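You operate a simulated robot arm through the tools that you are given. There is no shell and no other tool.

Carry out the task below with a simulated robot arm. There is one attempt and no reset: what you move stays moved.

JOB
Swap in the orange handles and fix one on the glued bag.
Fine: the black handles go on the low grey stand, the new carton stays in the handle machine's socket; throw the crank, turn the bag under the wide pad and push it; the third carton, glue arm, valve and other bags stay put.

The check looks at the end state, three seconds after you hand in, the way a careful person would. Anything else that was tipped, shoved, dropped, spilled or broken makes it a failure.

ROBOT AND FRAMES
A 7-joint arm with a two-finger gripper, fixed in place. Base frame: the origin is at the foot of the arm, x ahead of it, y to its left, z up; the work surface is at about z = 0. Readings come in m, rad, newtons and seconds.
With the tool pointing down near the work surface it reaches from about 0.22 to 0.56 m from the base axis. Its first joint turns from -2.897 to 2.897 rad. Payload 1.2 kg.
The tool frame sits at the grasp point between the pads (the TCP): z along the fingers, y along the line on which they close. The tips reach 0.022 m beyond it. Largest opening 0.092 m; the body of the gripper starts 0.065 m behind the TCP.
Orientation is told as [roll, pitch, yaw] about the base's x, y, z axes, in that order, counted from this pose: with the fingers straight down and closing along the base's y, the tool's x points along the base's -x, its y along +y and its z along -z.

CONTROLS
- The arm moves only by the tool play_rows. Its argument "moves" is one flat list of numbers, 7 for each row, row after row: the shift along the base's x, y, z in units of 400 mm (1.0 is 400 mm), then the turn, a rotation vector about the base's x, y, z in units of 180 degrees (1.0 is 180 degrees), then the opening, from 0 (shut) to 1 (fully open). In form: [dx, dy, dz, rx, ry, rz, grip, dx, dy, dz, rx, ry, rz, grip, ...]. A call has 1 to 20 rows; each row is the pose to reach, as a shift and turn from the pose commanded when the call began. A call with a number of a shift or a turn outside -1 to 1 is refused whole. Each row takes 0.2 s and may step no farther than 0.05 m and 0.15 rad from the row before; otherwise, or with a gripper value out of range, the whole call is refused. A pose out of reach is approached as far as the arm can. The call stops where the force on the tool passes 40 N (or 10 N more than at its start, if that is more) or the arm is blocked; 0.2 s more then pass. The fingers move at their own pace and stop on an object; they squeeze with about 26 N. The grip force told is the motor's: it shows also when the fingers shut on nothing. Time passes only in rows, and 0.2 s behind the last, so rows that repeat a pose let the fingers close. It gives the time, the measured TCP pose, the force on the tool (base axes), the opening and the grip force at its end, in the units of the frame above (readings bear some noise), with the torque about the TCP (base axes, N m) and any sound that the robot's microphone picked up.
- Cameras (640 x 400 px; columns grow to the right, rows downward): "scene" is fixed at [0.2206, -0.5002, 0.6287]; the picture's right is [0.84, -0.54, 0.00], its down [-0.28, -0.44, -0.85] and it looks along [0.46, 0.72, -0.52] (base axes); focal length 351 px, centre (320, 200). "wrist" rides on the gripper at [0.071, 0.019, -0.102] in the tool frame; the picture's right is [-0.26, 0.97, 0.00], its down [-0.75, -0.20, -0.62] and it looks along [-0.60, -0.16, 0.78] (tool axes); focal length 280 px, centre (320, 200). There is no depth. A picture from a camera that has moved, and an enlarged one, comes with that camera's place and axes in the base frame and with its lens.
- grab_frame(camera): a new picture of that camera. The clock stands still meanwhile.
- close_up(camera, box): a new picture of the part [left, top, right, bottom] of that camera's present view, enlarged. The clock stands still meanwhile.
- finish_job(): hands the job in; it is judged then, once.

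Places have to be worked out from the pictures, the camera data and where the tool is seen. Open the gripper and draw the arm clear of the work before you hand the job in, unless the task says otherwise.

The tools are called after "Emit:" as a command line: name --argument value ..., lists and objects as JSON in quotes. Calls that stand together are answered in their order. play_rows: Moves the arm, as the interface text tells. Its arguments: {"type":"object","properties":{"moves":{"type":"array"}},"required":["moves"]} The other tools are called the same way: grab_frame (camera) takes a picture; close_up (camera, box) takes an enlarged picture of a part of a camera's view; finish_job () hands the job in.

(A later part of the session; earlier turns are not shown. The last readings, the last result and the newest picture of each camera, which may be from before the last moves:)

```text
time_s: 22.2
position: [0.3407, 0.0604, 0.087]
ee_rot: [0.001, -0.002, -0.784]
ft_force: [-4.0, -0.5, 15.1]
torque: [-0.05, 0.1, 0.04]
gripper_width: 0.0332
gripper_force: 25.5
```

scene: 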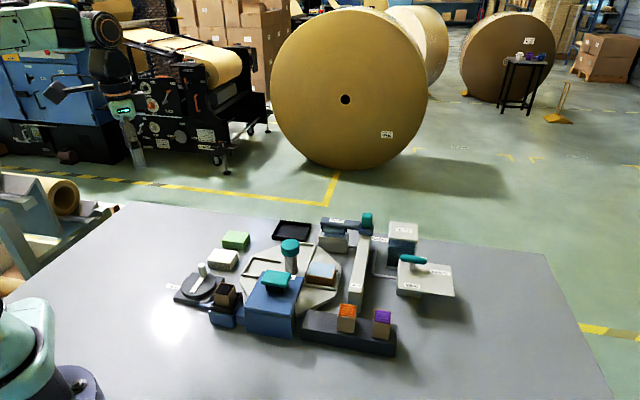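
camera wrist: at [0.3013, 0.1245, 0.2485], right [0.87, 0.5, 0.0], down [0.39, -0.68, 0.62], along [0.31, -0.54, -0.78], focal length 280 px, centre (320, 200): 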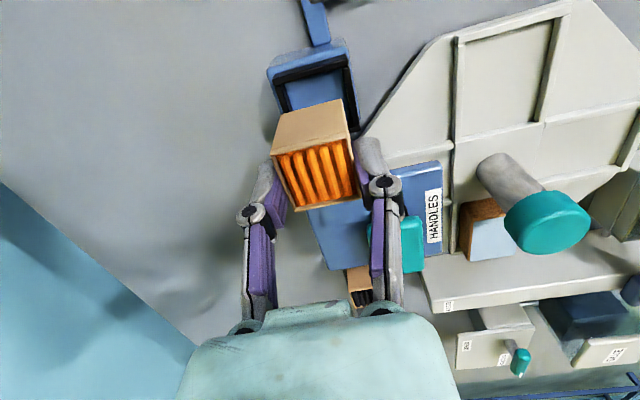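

Contact shows at 15 N, so it's seated on the floor. I'll relieve, release and rise.

Emit:
play_rows --moves '[0, 0, 0.004, 0, 0, 0, 0.2, 0, 0, 0.004, 0, 0, 0, 0.62, 0, 0, 0.004, 0, 0, 0, 0.62, 0, 0, 0.004, 0, 0, 0, 0.62, 0, 0, 0.06, 0, 0, 0, 0.62, 0, 0, 0.15, 0, 0, 0, 0.62, 0, 0, 0.25, 0, 0, 0, 0.62, 0, 0, 0.25, 0, 0, 0, 0.62]'

Emit:
close_up --camera "wrist" --box '[240, 40, 400, 140]'

Emit:
close_up --camera "scene" --box '[170, 250, 298, 330]'

Emit:
grab_frame --camera "wrist"

```text
time_s: 24.0
position: [0.3414, 0.062, 0.1865]
ee_rot: [0.001, -0.001, -0.784]
ft_force: [-0.9, 0.0, 0.6]
torque: [0.01, 0.02, -0.01]
gripper_width: 0.0573
gripper_force: 0.2
```

```text
4.00 times, centred on (320, 90) of wrist
camera zoom: at [0.3031, 0.1254, 0.2878], right [0.87, 0.5, 0.0], down [0.39, -0.68, 0.62], along [0.31, -0.54, -0.78], focal length 1122 px, centre (320, 640)
```

zoom: 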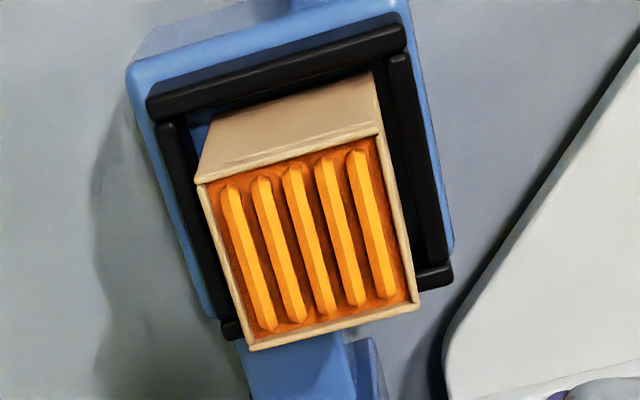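

```text
5.00 times, centred on (234, 290) of scene
camera zoom: at [0.2206, -0.5002, 0.6287], right [0.84, -0.54, 0.0], down [-0.28, -0.44, -0.85], along [0.46, 0.72, -0.52], focal length 1756 px, centre (750, -250)
```

zoom: 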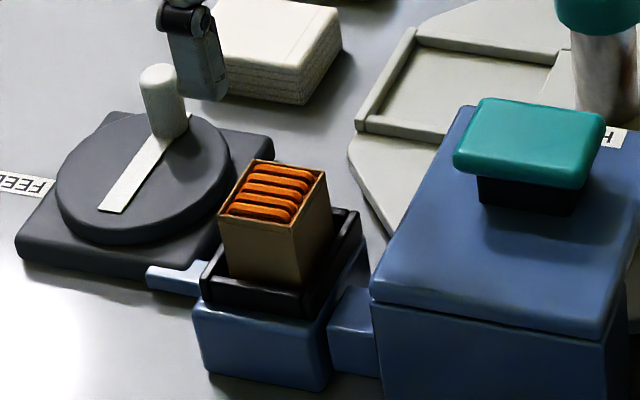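

```text
taken
camera wrist: at [0.3031, 0.1254, 0.2878], right [0.87, 0.5, 0.0], down [0.39, -0.68, 0.62], along [0.31, -0.54, -0.78], focal length 280 px, centre (320, 200)
```

wrist: 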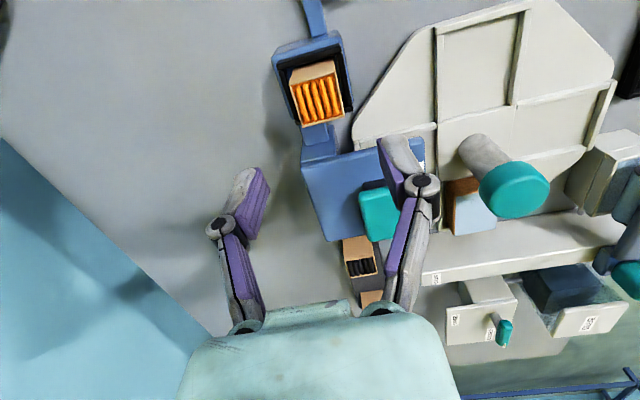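

Orange sits upright in the socket and black and purple stand on the grey stand. Next is the crank: I'll go above it while turning the wrist to yaw +45° and take a close look from above.

Emit:
play_rows --moves '[-0.004, 0.0, 0.07, 0, 0, 0.0417, 0.62, -0.01, 0.02, 0.13, 0, 0, 0.0833, 0.62, -0.018, 0.05, 0.16, 0, 0, 0.125, 0.62, -0.027, 0.08, 0.16, 0, 0, 0.1667, 0.62, -0.037, 0.11, 0.16, 0, 0, 0.2083, 0.62, -0.047, 0.14, 0.16, 0, 0, 0.25, 0.62, -0.057, 0.17, 0.16, 0, 0, 0.2917, 0.62, -0.067, 0.2, 0.16, 0, 0, 0.3333, 0.62, -0.077, 0.23, 0.16, 0, 0, 0.375, 0.62, -0.087, 0.26, 0.16, 0, 0, 0.4167, 0.62, -0.093, 0.27, 0.16, 0, 0, 0.4583, 0.62, -0.093, 0.27, 0.16, 0, 0, 0.5, 0.62, -0.093, 0.27, 0.16, 0, 0, 0.5, 0.62]'

Emit:
grab_frame --camera "wrist"

Emit:
close_up --camera "wrist" --box '[240, 10, 400, 110]'

Emit:
close_up --camera "scene" --box '[160, 240, 288, 320]'

```text
time_s: 26.8
position: [0.304, 0.1694, 0.2486]
ee_rot: [0.0, -0.001, 0.792]
ft_force: [-0.1, -0.1, 0.5]
torque: [0.01, 0.02, -0.01]
gripper_width: 0.0568
gripper_force: 0.1
```

```text
taken
camera wrist: at [0.2393, 0.1318, 0.3503], right [-0.5, 0.87, 0.0], down [0.68, 0.39, 0.62], along [0.54, 0.31, -0.78], focal length 280 px, centre (320, 200)
```

wrist: 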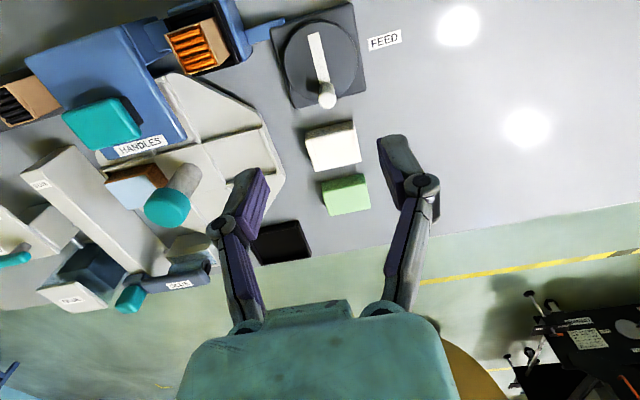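

```text
4.00 times, centred on (320, 60) of wrist
camera zoom: at [0.2393, 0.1318, 0.3503], right [-0.5, 0.87, 0.0], down [0.68, 0.39, 0.62], along [0.54, 0.31, -0.78], focal length 1122 px, centre (320, 760)
```

zoom: 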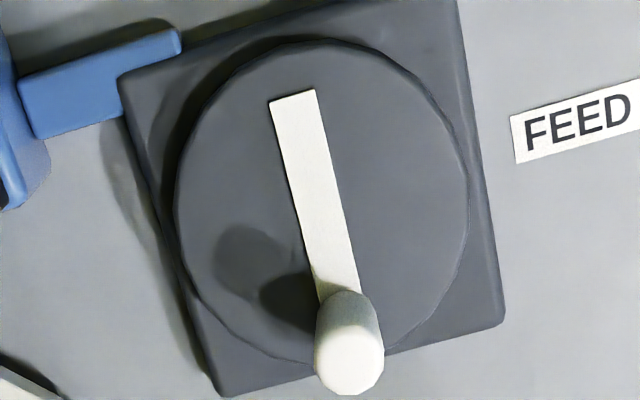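

```text
5.00 times, centred on (224, 280) of scene
camera zoom: at [0.2206, -0.5002, 0.6287], right [0.84, -0.54, 0.0], down [-0.28, -0.44, -0.85], along [0.46, 0.72, -0.52], focal length 1756 px, centre (800, -200)
```

zoom: 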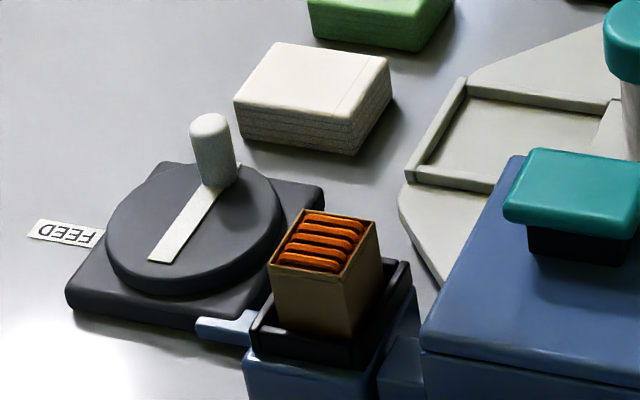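

The strip and knob point at about 45°, and FEED lies exactly 90° counter-clockwise, at 135°. I estimate the disc centre at (0.2995, 0.167), the knob at (0.3215, 0.1885) with its top near z = 0.06, and the radius at about 30 mm. I'll move over the knob and verify before gripping.

Emit:
play_rows --moves '[0.023, 0.025, -0.09, 0, 0, 0, 0.5, 0.047, 0.049, -0.18, 0, 0, 0, 0.5, 0.047, 0.049, -0.27, 0, 0, 0, 0.5, 0.047, 0.049, -0.36, 0, 0, 0, 0.5, 0.047, 0.049, -0.36, 0, 0, 0, 0.5]'

Emit:
grab_frame --camera "wrist"

Emit:
close_up --camera "wrist" --box '[220, 60, 420, 185]'

Emit:
close_up --camera "scene" --box '[160, 230, 288, 310]'

```text
time_s: 28.0
position: [0.3216, 0.1889, 0.1059]
ee_rot: [0.0, -0.001, 0.788]
ft_force: [0.6, 0.2, 0.2]
torque: [0.02, -0.02, 0.01]
gripper_width: 0.046
gripper_force: 0.0
```

```text
taken
camera wrist: at [0.2578, 0.152, 0.2077], right [-0.5, 0.87, 0.0], down [0.68, 0.39, 0.62], along [0.54, 0.31, -0.78], focal length 280 px, centre (320, 200)
```

wrist: 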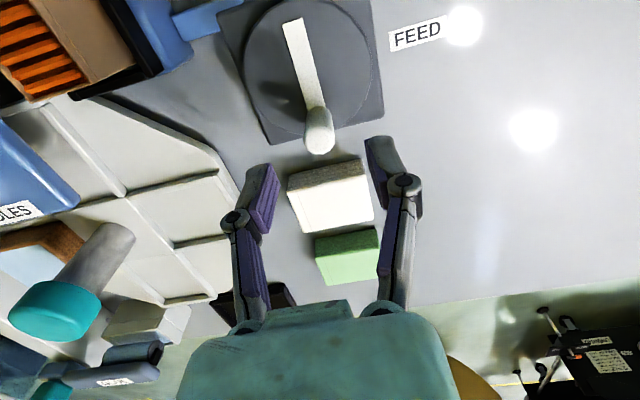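

```text
3.20 times, centred on (320, 122) of wrist
camera zoom: at [0.2578, 0.152, 0.2077], right [-0.5, 0.87, 0.0], down [0.68, 0.39, 0.62], along [0.54, 0.31, -0.78], focal length 897 px, centre (320, 448)
```

zoom: 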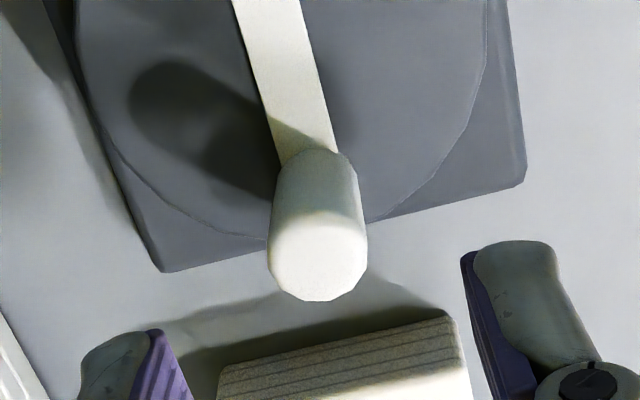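

```text
5.00 times, centred on (224, 270) of scene
camera zoom: at [0.2206, -0.5002, 0.6287], right [0.84, -0.54, 0.0], down [-0.28, -0.44, -0.85], along [0.46, 0.72, -0.52], focal length 1756 px, centre (800, -150)
```

zoom: 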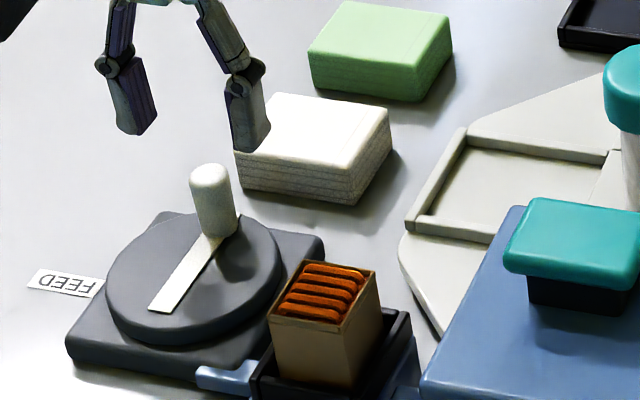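

The knob is directly below the tool at about (0.322, 0.189). I'll descend to TCP z ≈ 0.058, keeping the tips about 1 cm above the disc, and close on it.

Emit:
play_rows --moves '[0.001, 0, -0.06, 0, 0, 0, 0.5, 0.001, 0, -0.117, 0, 0, 0, 0.5, 0.001, 0, -0.117, 0, 0, 0, 0.5, 0.001, 0, -0.117, 0, 0, 0, 0.1, 0.001, 0, -0.117, 0, 0, 0, 0.1, 0.001, 0, -0.117, 0, 0, 0, 0.1]'

Emit:
close_up --camera "scene" --box '[160, 230, 288, 310]'

Emit:
close_up --camera "wrist" --box '[220, 60, 420, 185]'

```text
time_s: 29.4
position: [0.322, 0.1885, 0.0601]
ee_rot: [0.0, -0.001, 0.789]
ft_force: [-1.2, 4.4, 2.8]
torque: [-0.05, 0.1, -0.01]
gripper_width: 0.0175
gripper_force: 27.4
```

```text
5.00 times, centred on (224, 270) of scene
camera zoom: at [0.2206, -0.5002, 0.6287], right [0.84, -0.54, 0.0], down [-0.28, -0.44, -0.85], along [0.46, 0.72, -0.52], focal length 1756 px, centre (800, -150)
```

zoom: 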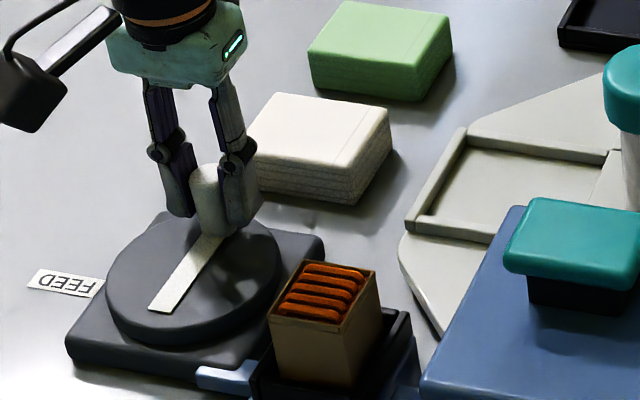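

```text
3.20 times, centred on (320, 122) of wrist
camera zoom: at [0.2592, 0.152, 0.1603], right [-0.5, 0.87, 0.0], down [0.68, 0.39, 0.63], along [0.54, 0.31, -0.78], focal length 897 px, centre (320, 448)
```

zoom: 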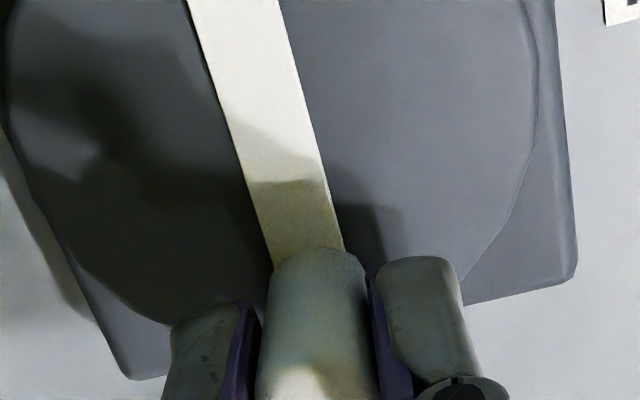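

The knob is held with an opening of 17.5 mm. I'll try a small 10° counter-clockwise arc toward FEED about the disc centre and read the forces.

Emit:
play_rows --moves '[-0.005, 0.0047, 0, 0, 0, 0.0278, 0.1, -0.0104, 0.0089, 0, 0, 0, 0.0556, 0.1, -0.0104, 0.0089, 0, 0, 0, 0.0556, 0.1]'

Emit:
close_up --camera "scene" --box '[160, 230, 288, 310]'

```text
time_s: 30.2
position: [0.3206, 0.1923, 0.0589]
ee_rot: [-0.003, -0.005, 0.963]
ft_force: [13.6, 8.6, -11.1]
torque: [0.34, -0.31, 0.14]
gripper_width: 0.0175
gripper_force: 28.1
```

```text
5.00 times, centred on (224, 270) of scene
camera zoom: at [0.2206, -0.5002, 0.6287], right [0.84, -0.54, 0.0], down [-0.28, -0.44, -0.85], along [0.46, 0.72, -0.52], focal length 1756 px, centre (800, -150)
```

zoom: 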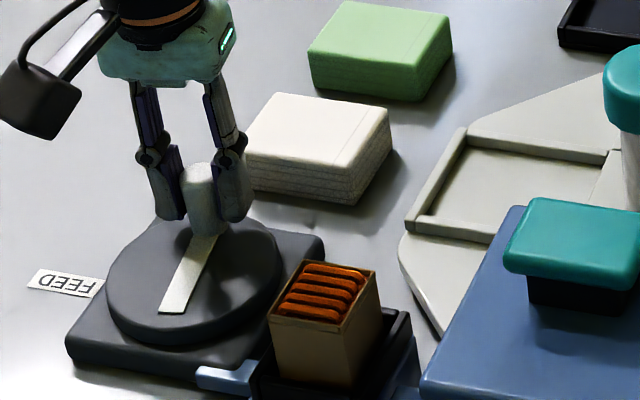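

The crank turns this way with light drag of about 5 N, but there is about 15 N outward, so my arc's centre is slightly off. I'll look at the wrist view to refine the centre.

Emit:
grab_frame --camera "wrist"

Emit:
close_up --camera "wrist" --box '[220, 20, 420, 145]'

```text
taken
camera wrist: at [0.2623, 0.1445, 0.1601], right [-0.64, 0.77, 0.0], down [0.6, 0.5, 0.63], along [0.48, 0.4, -0.78], focal length 280 px, centre (320, 200)
```

wrist: 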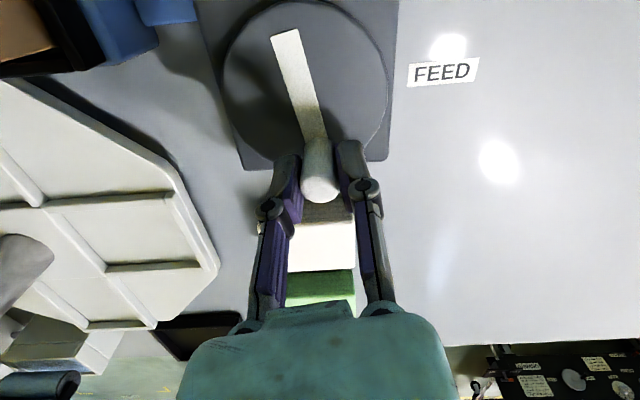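

```text
3.20 times, centred on (320, 82) of wrist
camera zoom: at [0.2623, 0.1445, 0.1601], right [-0.64, 0.77, 0.0], down [0.6, 0.5, 0.63], along [0.48, 0.4, -0.78], focal length 897 px, centre (320, 576)
```

zoom: 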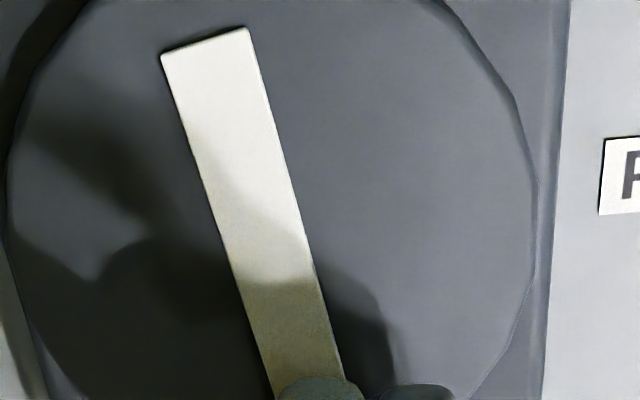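

I'll open slightly so the fingers cage the knob with about 3 mm clearance on each side and don't constrain it radially, then continue along the arc to about 94°.

Emit:
play_rows --moves '[0, 0, 0, 0, 0, 0, 0.25, 0, 0, 0, 0, 0, 0, 0.25, -0.0073, 0.0058, 0, 0, 0, 0.0422, 0.25, -0.0173, 0.01, 0, 0, 0, 0.0867, 0.25, -0.0278, 0.013, 0, 0, 0, 0.1311, 0.25, -0.0383, 0.0145, 0, 0, 0, 0.1756, 0.25, -0.0493, 0.0145, 0, 0, 0, 0.22, 0.25, -0.0493, 0.0145, 0, 0, 0, 0.22, 0.25]'

Emit:
grab_frame --camera "wrist"

Emit:
close_up --camera "scene" --box '[160, 230, 288, 310]'

Emit:
close_up --camera "wrist" --box '[220, 20, 420, 145]'

```text
time_s: 32.0
position: [0.2988, 0.1981, 0.0596]
ee_rot: [-0.001, -0.001, 1.657]
ft_force: [2.8, 0.4, 0.0]
torque: [-0.02, -0.02, 0.03]
gripper_width: 0.025
gripper_force: 1.0
```

```text
taken
camera wrist: at [0.2852, 0.126, 0.1598], right [-0.98, 0.18, 0.0], down [0.14, 0.77, 0.63], along [0.11, 0.62, -0.78], focal length 280 px, centre (320, 200)
```

wrist: 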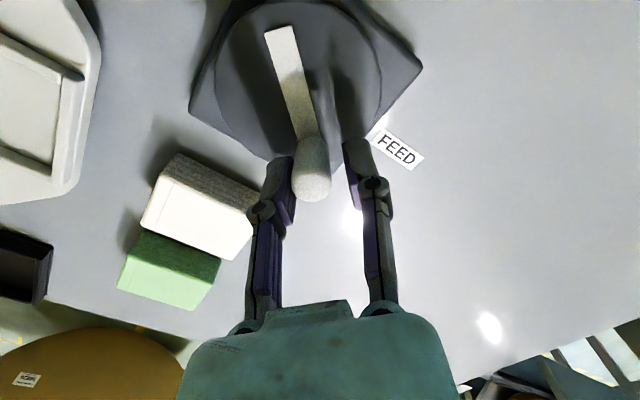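

```text
5.00 times, centred on (224, 270) of scene
camera zoom: at [0.2206, -0.5002, 0.6287], right [0.84, -0.54, 0.0], down [-0.28, -0.44, -0.85], along [0.46, 0.72, -0.52], focal length 1756 px, centre (800, -150)
```

zoom: 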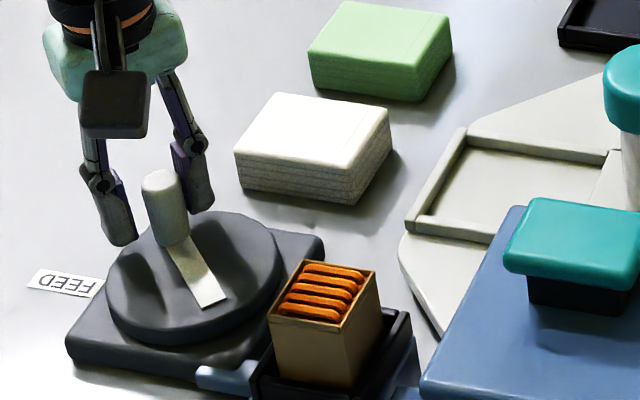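

```text
3.20 times, centred on (320, 82) of wrist
camera zoom: at [0.2852, 0.126, 0.1598], right [-0.98, 0.18, 0.0], down [0.14, 0.77, 0.63], along [0.11, 0.62, -0.78], focal length 897 px, centre (320, 576)
```

zoom: 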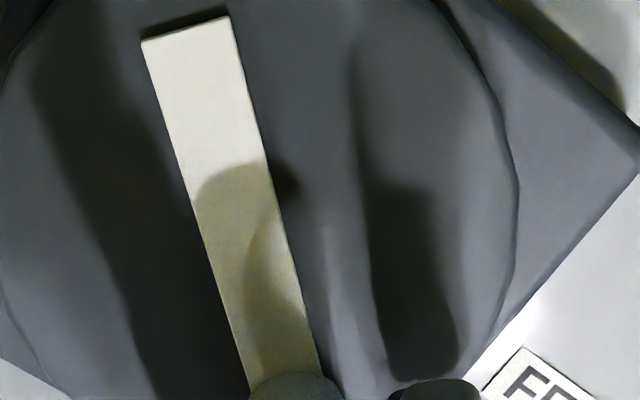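

The knob follows freely with about 3 N of drag. I'll continue along the arc toward FEED, to about 134°.

Emit:
play_rows --moves '[-0.0105, -0.0015, 0, 0, 0, 0.0444, 0.25, -0.021, -0.0045, 0, 0, 0, 0.0889, 0.25, -0.031, -0.0088, 0, 0, 0, 0.1333, 0.25, -0.04, -0.0145, 0, 0, 0, 0.1778, 0.25, -0.0483, -0.0215, 0, 0, 0, 0.2222, 0.25, -0.0483, -0.0215, 0, 0, 0, 0.2222, 0.25]'

Emit:
grab_frame --camera "wrist"

Emit:
close_up --camera "scene" --box '[160, 230, 288, 310]'

```text
time_s: 33.4
position: [0.28, 0.1886, 0.06]
ee_rot: [0.0, 0.0, 2.353]
ft_force: [2.8, 2.1, 0.1]
torque: [-0.03, -0.05, 0.03]
gripper_width: 0.0257
gripper_force: 2.4
```

```text
taken
camera wrist: at [0.3155, 0.1251, 0.1597], right [-0.87, -0.5, 0.0], down [-0.39, 0.68, 0.63], along [-0.31, 0.54, -0.78], focal length 280 px, centre (320, 200)
```

wrist: 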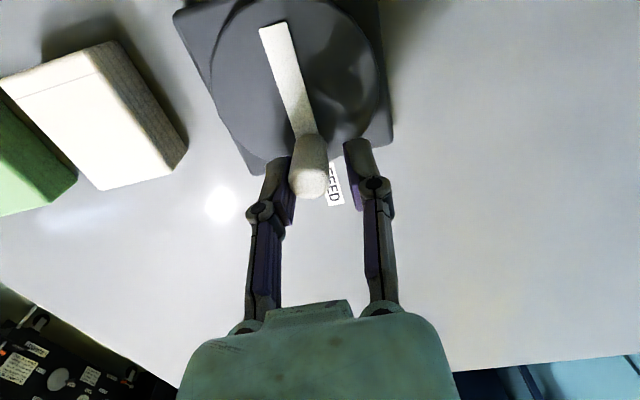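

```text
5.00 times, centred on (224, 270) of scene
camera zoom: at [0.2206, -0.5002, 0.6287], right [0.84, -0.54, 0.0], down [-0.28, -0.44, -0.85], along [0.46, 0.72, -0.52], focal length 1756 px, centre (800, -150)
```

zoom: 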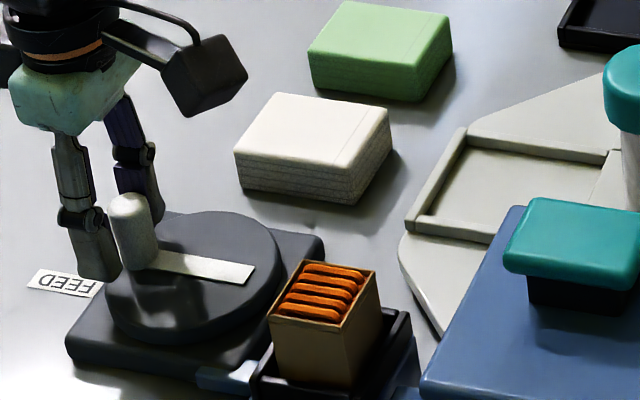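

The knob is now at about 128°, almost at FEED. I'll go on a little to bring it to the FEED mark or its stop, watching force and sound.

Emit:
play_rows --moves '[-0.0028, -0.003, 0, 0, 0, 0.0167, 0.25, -0.0055, -0.006, 0, 0, 0, 0.0333, 0.25, -0.0083, -0.009, 0, 0, 0, 0.05, 0.25, -0.0083, -0.009, 0, 0, 0, 0.05, 0.25]'

Emit:
grab_frame --camera "wrist"

Emit:
close_up --camera "scene" --box '[160, 230, 288, 310]'

```text
time_s: 34.4
position: [0.2754, 0.1855, 0.059]
ee_rot: [0.0, 0.0, 2.51]
ft_force: [3.3, 2.3, -0.5]
torque: [-0.02, -0.02, -0.02]
gripper_width: 0.0253
gripper_force: 1.6
```

```text
taken
camera wrist: at [0.3212, 0.1284, 0.1597], right [-0.78, -0.62, 0.0], down [-0.49, 0.61, 0.62], along [-0.39, 0.49, -0.78], focal length 280 px, centre (320, 200)
```

wrist: 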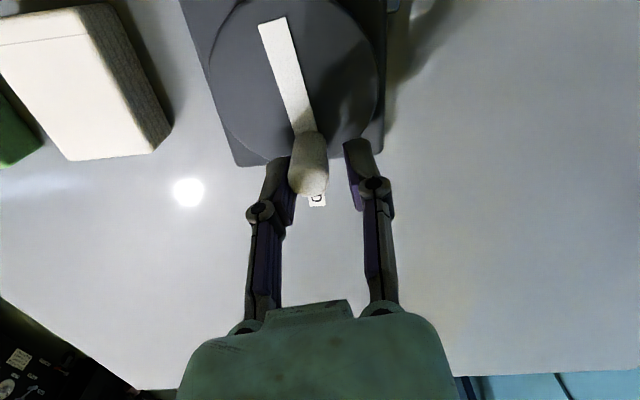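

```text
5.00 times, centred on (224, 270) of scene
camera zoom: at [0.2206, -0.5002, 0.6287], right [0.84, -0.54, 0.0], down [-0.28, -0.44, -0.85], along [0.46, 0.72, -0.52], focal length 1756 px, centre (800, -150)
```

zoom: 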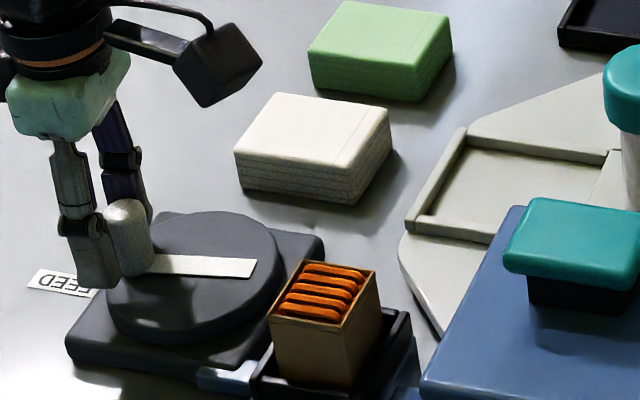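

The strip now points about 143°, roughly 99° from its start and just past the FEED label, with no stop or sound yet. I'll check whether the machine changed before deciding to go on.

Emit:
close_up --camera "scene" --box '[200, 255, 328, 335]'

Emit:
close_up --camera "scene" --box '[190, 262, 262, 307]'

```text
5.00 times, centred on (264, 295) of scene
camera zoom: at [0.2206, -0.5002, 0.6287], right [0.84, -0.54, 0.0], down [-0.28, -0.44, -0.85], along [0.46, 0.72, -0.52], focal length 1756 px, centre (600, -275)
```

zoom: 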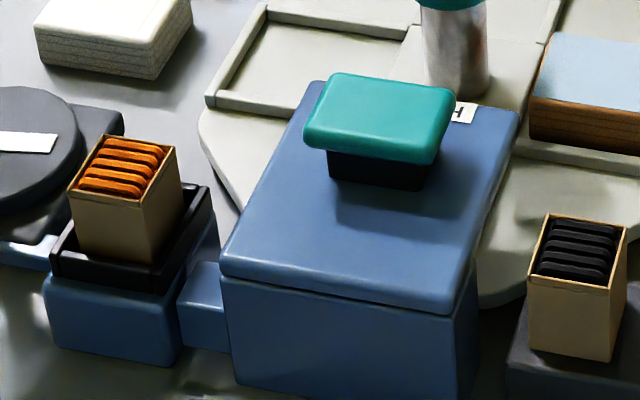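

```text
8.89 times, centred on (226, 284) of scene
camera zoom: at [0.2206, -0.5002, 0.6287], right [0.84, -0.54, 0.0], down [-0.28, -0.44, -0.85], along [0.46, 0.72, -0.52], focal length 3121 px, centre (1156, -551)
```

zoom: 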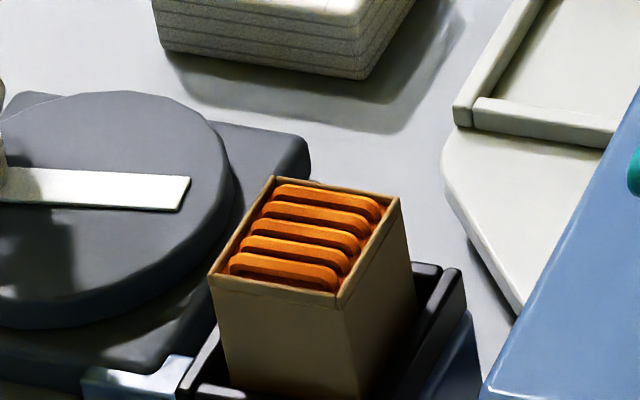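

No visible change in the machine yet, so the throw may not be complete. I'll continue the arc gently with the refined centre (0.303, 0.169) and feel for a stop.

Emit:
play_rows --moves '[0.0075, -0.0063, 0, 0, 0, 0.0333, 0.25, 0.005, -0.011, 0, 0, 0, 0.047, 0.25, 0.0033, -0.015, 0, 0, 0, 0.06, 0.25, 0.0033, -0.015, 0, 0, 0, 0.06, 0.25]'

Emit:
grab_frame --camera "wrist"

Emit:
close_up --camera "scene" --box '[160, 240, 288, 320]'

```text
time_s: 35.4
position: [0.2764, 0.1799, 0.0573]
ee_rot: [-0.001, 0.002, 2.7]
ft_force: [9.6, 7.7, -4.1]
torque: [-0.01, 0.02, -0.05]
gripper_width: 0.0297
gripper_force: 5.8
```

```text
taken
camera wrist: at [0.3322, 0.1324, 0.1594], right [-0.65, -0.76, 0.0], down [-0.59, 0.51, 0.62], along [-0.47, 0.41, -0.78], focal length 280 px, centre (320, 200)
```

wrist: 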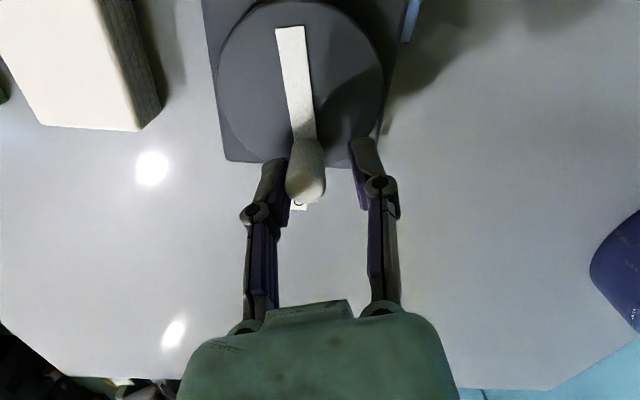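

```text
5.00 times, centred on (224, 280) of scene
camera zoom: at [0.2206, -0.5002, 0.6287], right [0.84, -0.54, 0.0], down [-0.28, -0.44, -0.85], along [0.46, 0.72, -0.52], focal length 1756 px, centre (800, -200)
```

zoom: 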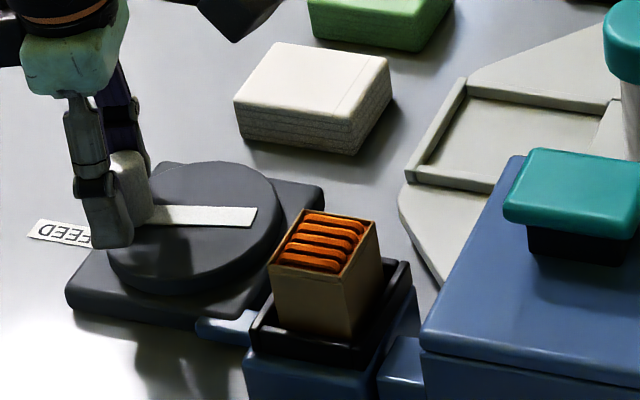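

Resistance has risen from about 4 N to 12 N and the trailing finger is being pushed back at a strip angle of about 147°, which looks like an end stop. I'll push slightly more to confirm.

Emit:
play_rows --moves '[-0.002, -0.005, 0, 0, 0, 0.01, 0.25, -0.004, -0.01, 0, 0, 0, 0.01, 0.25, -0.004, -0.01, 0, 0, 0, 0.01, 0.25]'

Emit:
close_up --camera "scene" --box '[160, 240, 288, 320]'

Emit:
grab_frame --camera "wrist"

```text
time_s: 36.2
position: [0.2763, 0.1777, 0.0589]
ee_rot: [-0.002, 0.0, 2.729]
ft_force: [13.2, 19.9, -9.0]
torque: [-0.05, -0.02, -0.05]
gripper_width: 0.0368
gripper_force: 9.8
```

```text
5.00 times, centred on (224, 280) of scene
camera zoom: at [0.2206, -0.5002, 0.6287], right [0.84, -0.54, 0.0], down [-0.28, -0.44, -0.85], along [0.46, 0.72, -0.52], focal length 1756 px, centre (800, -200)
```

zoom: 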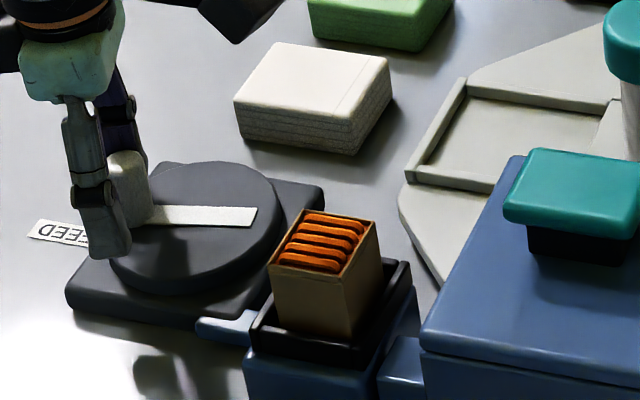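

```text
taken
camera wrist: at [0.3319, 0.1308, 0.1597], right [-0.63, -0.78, 0.0], down [-0.61, 0.49, 0.63], along [-0.49, 0.39, -0.78], focal length 280 px, centre (320, 200)
```

wrist: 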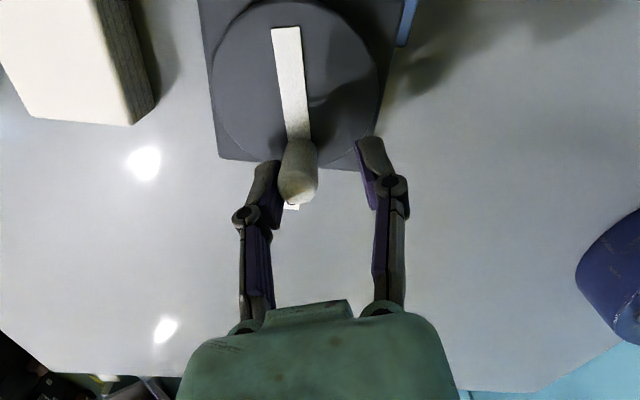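

Force rose to 24 N with no further motion, so the crank is fully thrown against its stop at FEED. I'll back off, open and rise clear.

Emit:
play_rows --moves '[0.004, 0.008, 0, 0, 0, 0, 0.4, 0.004, 0.008, 0, 0, 0, 0, 0.5, 0.004, 0.008, 0, 0, 0, 0, 0.5, 0.004, 0.008, 0.06, 0, 0, 0, 0.5, 0.004, 0.008, 0.16, 0, 0, 0, 0.5, 0.004, 0.008, 0.26, 0, 0, 0, 0.5, 0.004, 0.008, 0.36, 0, 0, 0, 0.5, 0.004, 0.008, 0.36, 0, 0, 0, 0.5]'

Emit:
grab_frame --camera "wrist"

Emit:
close_up --camera "scene" --box '[160, 240, 320, 340]'

```text
time_s: 38.0
position: [0.279, 0.1784, 0.2048]
ee_rot: [0.0, 0.002, 2.729]
ft_force: [-0.1, -1.0, -0.7]
torque: [0.04, -0.01, 0.01]
gripper_width: 0.0461
gripper_force: 0.1
```

```text
taken
camera wrist: at [0.3349, 0.1327, 0.3051], right [-0.63, -0.78, 0.0], down [-0.61, 0.49, 0.63], along [-0.49, 0.39, -0.78], focal length 280 px, centre (320, 200)
```

wrist: 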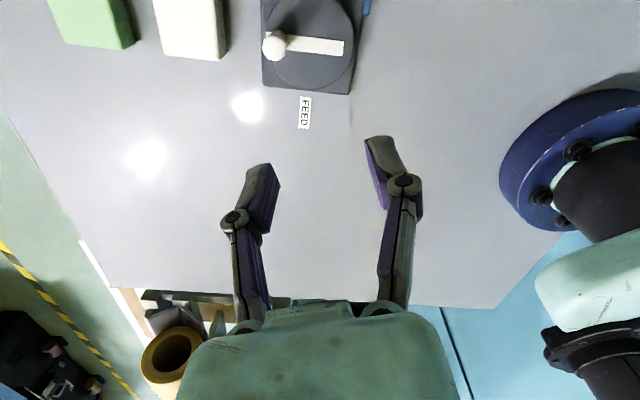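

```text
4.00 times, centred on (240, 290) of scene
camera zoom: at [0.2206, -0.5002, 0.6287], right [0.84, -0.54, 0.0], down [-0.28, -0.44, -0.85], along [0.46, 0.72, -0.52], focal length 1405 px, centre (640, -160)
```

zoom: 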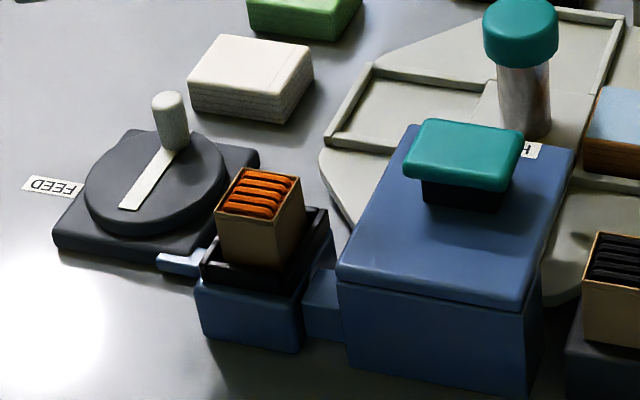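

The crank has sprung back to its start position by itself, so it's a spring-return lever. I'll look at the carton and the press to see whether a handle was fed.

Emit:
close_up --camera "scene" --box '[190, 262, 262, 307]'

Emit:
close_up --camera "scene" --box '[230, 255, 342, 325]'

Emit:
close_up --camera "wrist" --box '[250, 0, 370, 75]'

```text
8.89 times, centred on (226, 284) of scene
camera zoom: at [0.2206, -0.5002, 0.6287], right [0.84, -0.54, 0.0], down [-0.28, -0.44, -0.85], along [0.46, 0.72, -0.52], focal length 3121 px, centre (1156, -551)
```

zoom: 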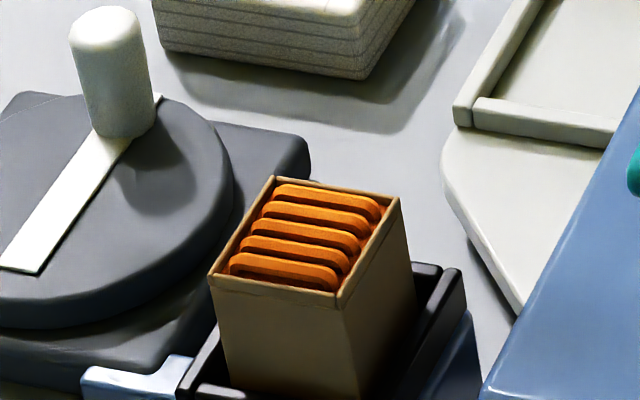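

```text
5.71 times, centred on (286, 290) of scene
camera zoom: at [0.2206, -0.5002, 0.6287], right [0.84, -0.54, 0.0], down [-0.28, -0.44, -0.85], along [0.46, 0.72, -0.52], focal length 2006 px, centre (514, -314)
```

zoom: 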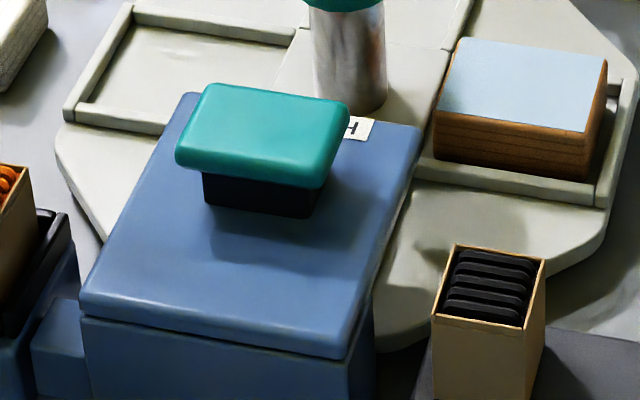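

```text
5.33 times, centred on (310, 38) of wrist
camera zoom: at [0.3349, 0.1327, 0.3051], right [-0.63, -0.78, 0.0], down [-0.61, 0.49, 0.63], along [-0.49, 0.39, -0.78], focal length 1495 px, centre (373, 1067)
```

zoom: 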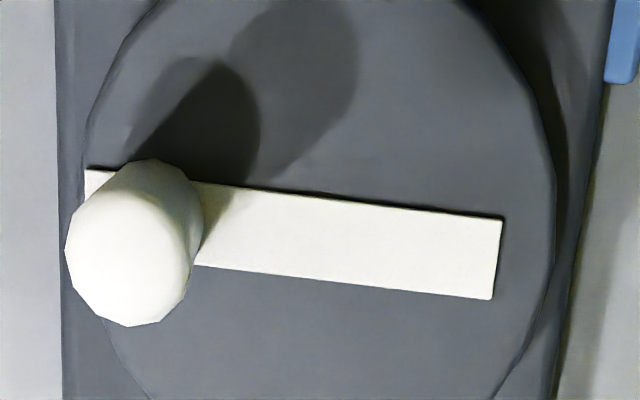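

The five handles still show; the feed may be internal. Next I'll go above the turntable post, turning the wrist back to yaw +45°, to measure the cap and see the bag and pockets.

Emit:
play_rows --moves '[0.0404, -0.0161, 0.02, 0, 0, -0.0442, 0.7, 0.0807, -0.0321, 0.0375, 0, 0, -0.0884, 0.8, 0.1211, -0.0482, 0.0375, 0, 0, -0.1326, 0.8, 0.1614, -0.0643, 0.0375, 0, 0, -0.1769, 0.8, 0.2018, -0.0804, 0.0375, 0, 0, -0.2211, 0.8, 0.2421, -0.0964, 0.0375, 0, 0, -0.2653, 0.8, 0.2825, -0.1125, 0.0375, 0, 0, -0.3095, 0.8, 0.3229, -0.1286, 0.0375, 0, 0, -0.3537, 0.8, 0.3632, -0.1446, 0.0375, 0, 0, -0.3979, 0.8, 0.4036, -0.1607, 0.0375, 0, 0, -0.4421, 0.8, 0.4439, -0.1768, 0.0375, 0, 0, -0.4864, 0.8, 0.4843, -0.1929, 0.0375, 0, 0, -0.5306, 0.8, 0.5246, -0.2089, 0.0375, 0, 0, -0.5748, 0.8, 0.565, -0.225, 0.0375, 0, 0, -0.619, 0.8, 0.565, -0.225, 0.0375, 0, 0, -0.619, 0.8]'

Emit:
grab_frame --camera "wrist"

Emit:
grab_frame --camera "scene"

Emit:
close_up --camera "wrist" --box '[220, 40, 420, 165]'

```text
time_s: 41.2
position: [0.5032, 0.0883, 0.2189]
ee_rot: [-0.001, 0.0, 0.782]
ft_force: [0.0, 0.2, 0.0]
torque: [-0.01, 0.01, -0.01]
gripper_width: 0.0735
gripper_force: 0.1
```

```text
taken
camera wrist: at [0.4388, 0.0526, 0.3202], right [-0.49, 0.87, 0.0], down [0.68, 0.39, 0.62], along [0.54, 0.31, -0.78], focal length 280 px, centre (320, 200)
```

wrist: 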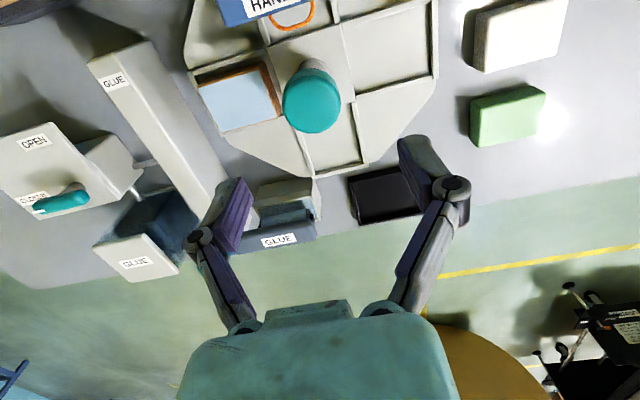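

```text
taken
```

scene: 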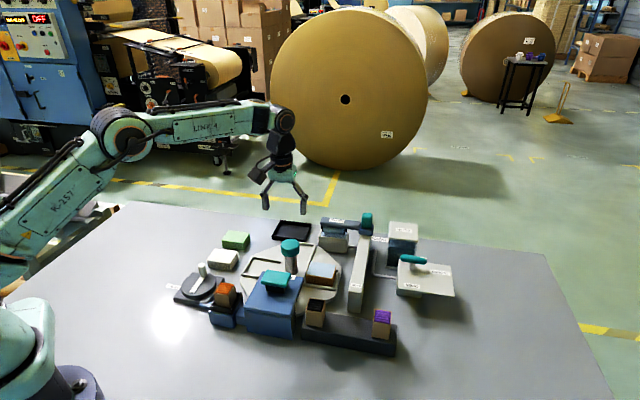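

```text
3.20 times, centred on (320, 102) of wrist
camera zoom: at [0.4388, 0.0526, 0.3202], right [-0.49, 0.87, 0.0], down [0.68, 0.39, 0.62], along [0.54, 0.31, -0.78], focal length 897 px, centre (320, 512)
```

zoom: 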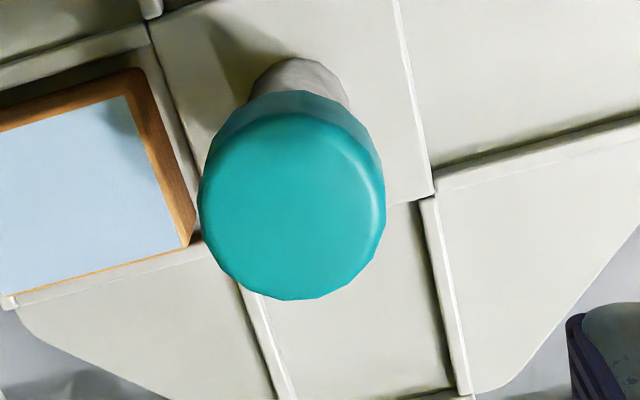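

An orange handle loop is now visible under the HANDLES slab, so the feed worked. The cap is at about (0.5066, 0.0835) with its top near z = 0.115 and a diameter of about 43 mm. I'll zoom on the press and then centre over the cap.

Emit:
close_up --camera "wrist" --box '[180, 0, 372, 120]'

Emit:
play_rows --moves '[0.01, -0.014, -0.06, 0, 0, 0, 0.75, 0.01, -0.014, -0.14, 0, 0, 0, 0.75, 0.01, -0.014, -0.16, 0, 0, 0, 0.75, 0.01, -0.014, -0.16, 0, 0, 0, 0.75]'

Emit:
grab_frame --camera "wrist"

Emit:
close_up --camera "scene" --box '[230, 210, 390, 310]'

```text
3.33 times, centred on (276, 60) of wrist
camera zoom: at [0.4388, 0.0526, 0.3202], right [-0.49, 0.87, 0.0], down [0.68, 0.39, 0.62], along [0.54, 0.31, -0.78], focal length 935 px, centre (467, 667)
```

zoom: 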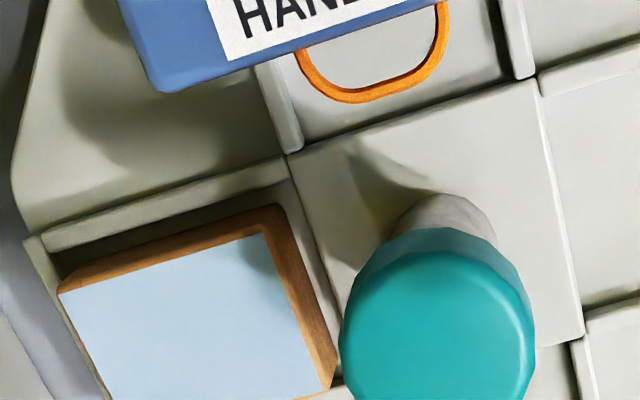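

```text
time_s: 42.2
position: [0.5078, 0.082, 0.1537]
ee_rot: [-0.001, 0.0, 0.782]
ft_force: [-0.1, -0.1, 0.3]
torque: [-0.02, 0.0, -0.02]
gripper_width: 0.0688
gripper_force: 0.0
```

```text
taken
camera wrist: at [0.4436, 0.0463, 0.2554], right [-0.5, 0.87, 0.0], down [0.68, 0.39, 0.62], along [0.54, 0.31, -0.78], focal length 280 px, centre (320, 200)
```

wrist: 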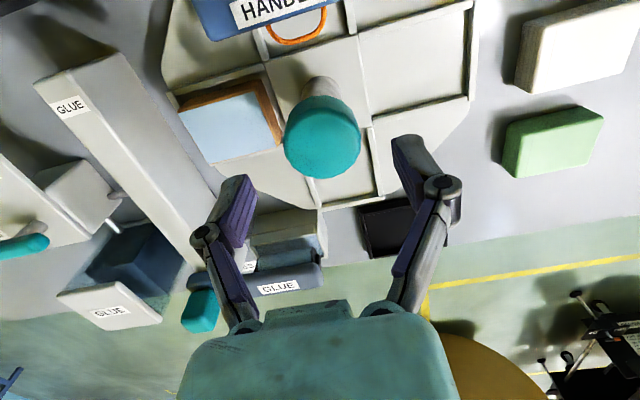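

```text
4.00 times, centred on (310, 260) of scene
camera zoom: at [0.2206, -0.5002, 0.6287], right [0.84, -0.54, 0.0], down [-0.28, -0.44, -0.85], along [0.46, 0.72, -0.52], focal length 1405 px, centre (360, -40)
```

zoom: 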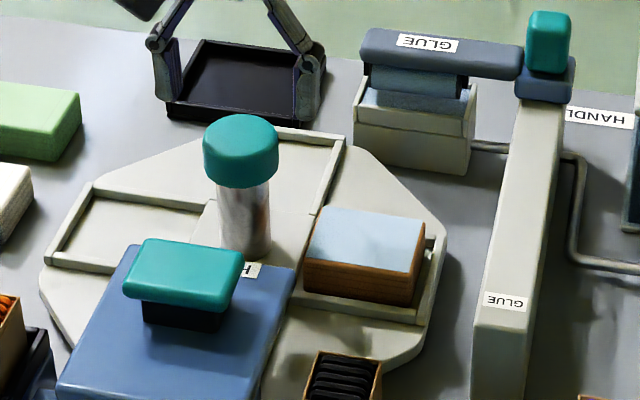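

I'll refine the cap centre with a close-up before descending.

Emit:
close_up --camera "wrist" --box '[256, 80, 384, 160]'

Emit:
close_up --camera "wrist" --box '[160, 0, 400, 150]'

Emit:
close_up --camera "wrist" --box '[256, 110, 384, 190]'

```text
5.00 times, centred on (320, 120) of wrist
camera zoom: at [0.4436, 0.0463, 0.2554], right [-0.5, 0.87, 0.0], down [0.68, 0.39, 0.62], along [0.54, 0.31, -0.78], focal length 1402 px, centre (320, 600)
```

zoom: 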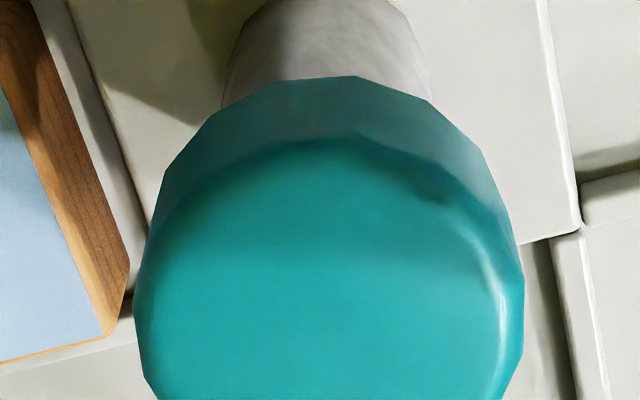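

```text
2.67 times, centred on (280, 75) of wrist
camera zoom: at [0.4436, 0.0463, 0.2554], right [-0.5, 0.87, 0.0], down [0.68, 0.39, 0.62], along [0.54, 0.31, -0.78], focal length 748 px, centre (427, 533)
```

zoom: 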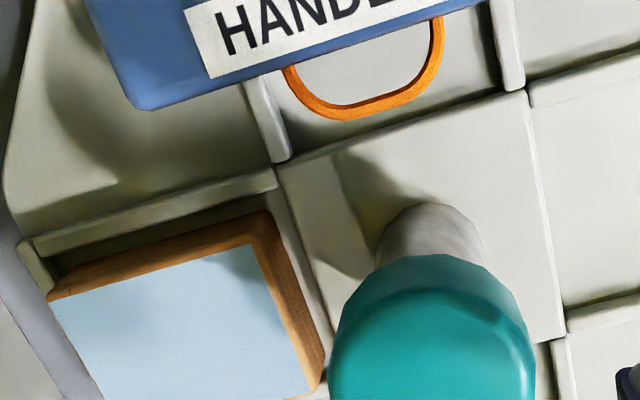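

```text
5.00 times, centred on (320, 150) of wrist
camera zoom: at [0.4436, 0.0463, 0.2554], right [-0.5, 0.87, 0.0], down [0.68, 0.39, 0.62], along [0.54, 0.31, -0.78], focal length 1402 px, centre (320, 450)
```

zoom: 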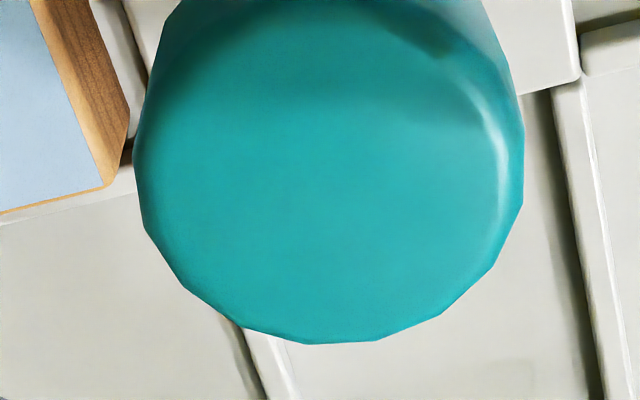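

The cap axis is at (0.5065, 0.0837), within 1 mm of the tool. The pockets lie at exact 45° directions, so the bag needs a 90° clockwise turn (seen from above) to go under the pad. I'll descend and grip the cap.

Emit:
play_rows --moves '[-0.002, 0.002, -0.05, 0, 0, 0, 0.75, -0.002, 0.002, -0.112, 0, 0, 0, 0.75, -0.002, 0.002, -0.112, 0, 0, 0, 0.75, -0.002, 0.002, -0.112, 0, 0, 0, 0.3, -0.002, 0.002, -0.112, 0, 0, 0, 0.3, -0.002, 0.002, -0.112, 0, 0, 0, 0.3]'

Emit:
grab_frame --camera "wrist"

Emit:
close_up --camera "scene" --box '[230, 210, 390, 310]'

```text
time_s: 43.6
position: [0.5084, 0.0837, 0.1092]
ee_rot: [-0.001, 0.0, 0.783]
ft_force: [5.8, -5.4, 7.1]
torque: [-0.06, -0.1, 0.02]
gripper_width: 0.0445
gripper_force: 27.9
```

```text
taken
camera wrist: at [0.4431, 0.0472, 0.2109], right [-0.49, 0.87, 0.0], down [0.68, 0.39, 0.63], along [0.55, 0.31, -0.78], focal length 280 px, centre (320, 200)
```

wrist: 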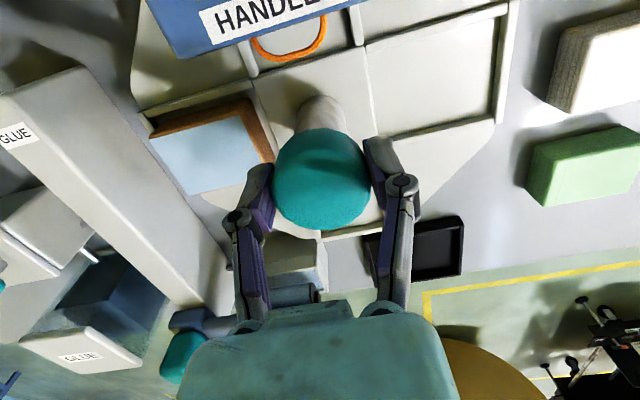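

```text
4.00 times, centred on (310, 260) of scene
camera zoom: at [0.2206, -0.5002, 0.6287], right [0.84, -0.54, 0.0], down [-0.28, -0.44, -0.85], along [0.46, 0.72, -0.52], focal length 1405 px, centre (360, -40)
```

zoom: 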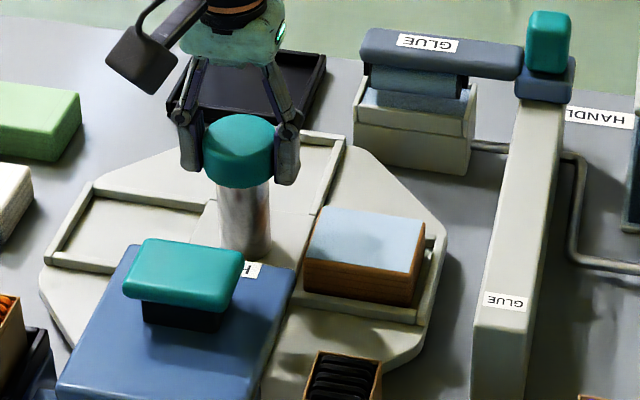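

Cap gripped with an opening of 44.5 mm. I'll try a first small clockwise turn of 15°.

Emit:
play_rows --moves '[0, 0, 0, 0, 0, -0.0278, 0.3, 0, 0, 0, 0, 0, -0.0556, 0.3, 0, 0, 0, 0, 0, -0.0833, 0.3, 0, 0, 0, 0, 0, -0.0833, 0.3]'

Emit:
close_up --camera "scene" --box '[230, 210, 390, 310]'

Emit:
grab_frame --camera "wrist"

```text
time_s: 44.6
position: [0.506, 0.0843, 0.1103]
ee_rot: [-0.001, -0.006, 0.521]
ft_force: [21.5, -2.5, 6.6]
torque: [-0.08, -0.53, -0.02]
gripper_width: 0.0446
gripper_force: 27.8
```

```text
4.00 times, centred on (310, 260) of scene
camera zoom: at [0.2206, -0.5002, 0.6287], right [0.84, -0.54, 0.0], down [-0.28, -0.44, -0.85], along [0.46, 0.72, -0.52], focal length 1405 px, centre (360, -40)
```

zoom: 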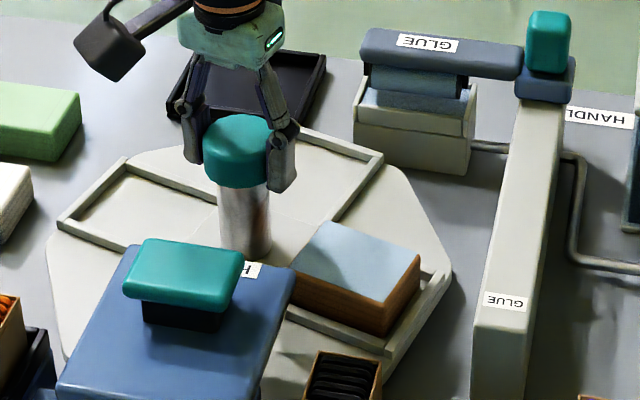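

```text
taken
camera wrist: at [0.4352, 0.0652, 0.2106], right [-0.25, 0.97, 0.0], down [0.75, 0.2, 0.63], along [0.61, 0.16, -0.78], focal length 280 px, centre (320, 200)
```

wrist: 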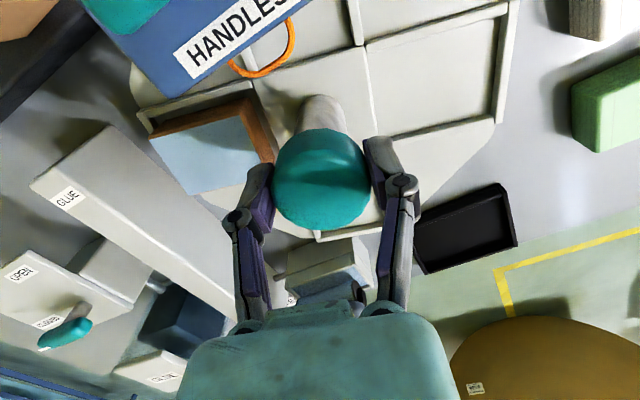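

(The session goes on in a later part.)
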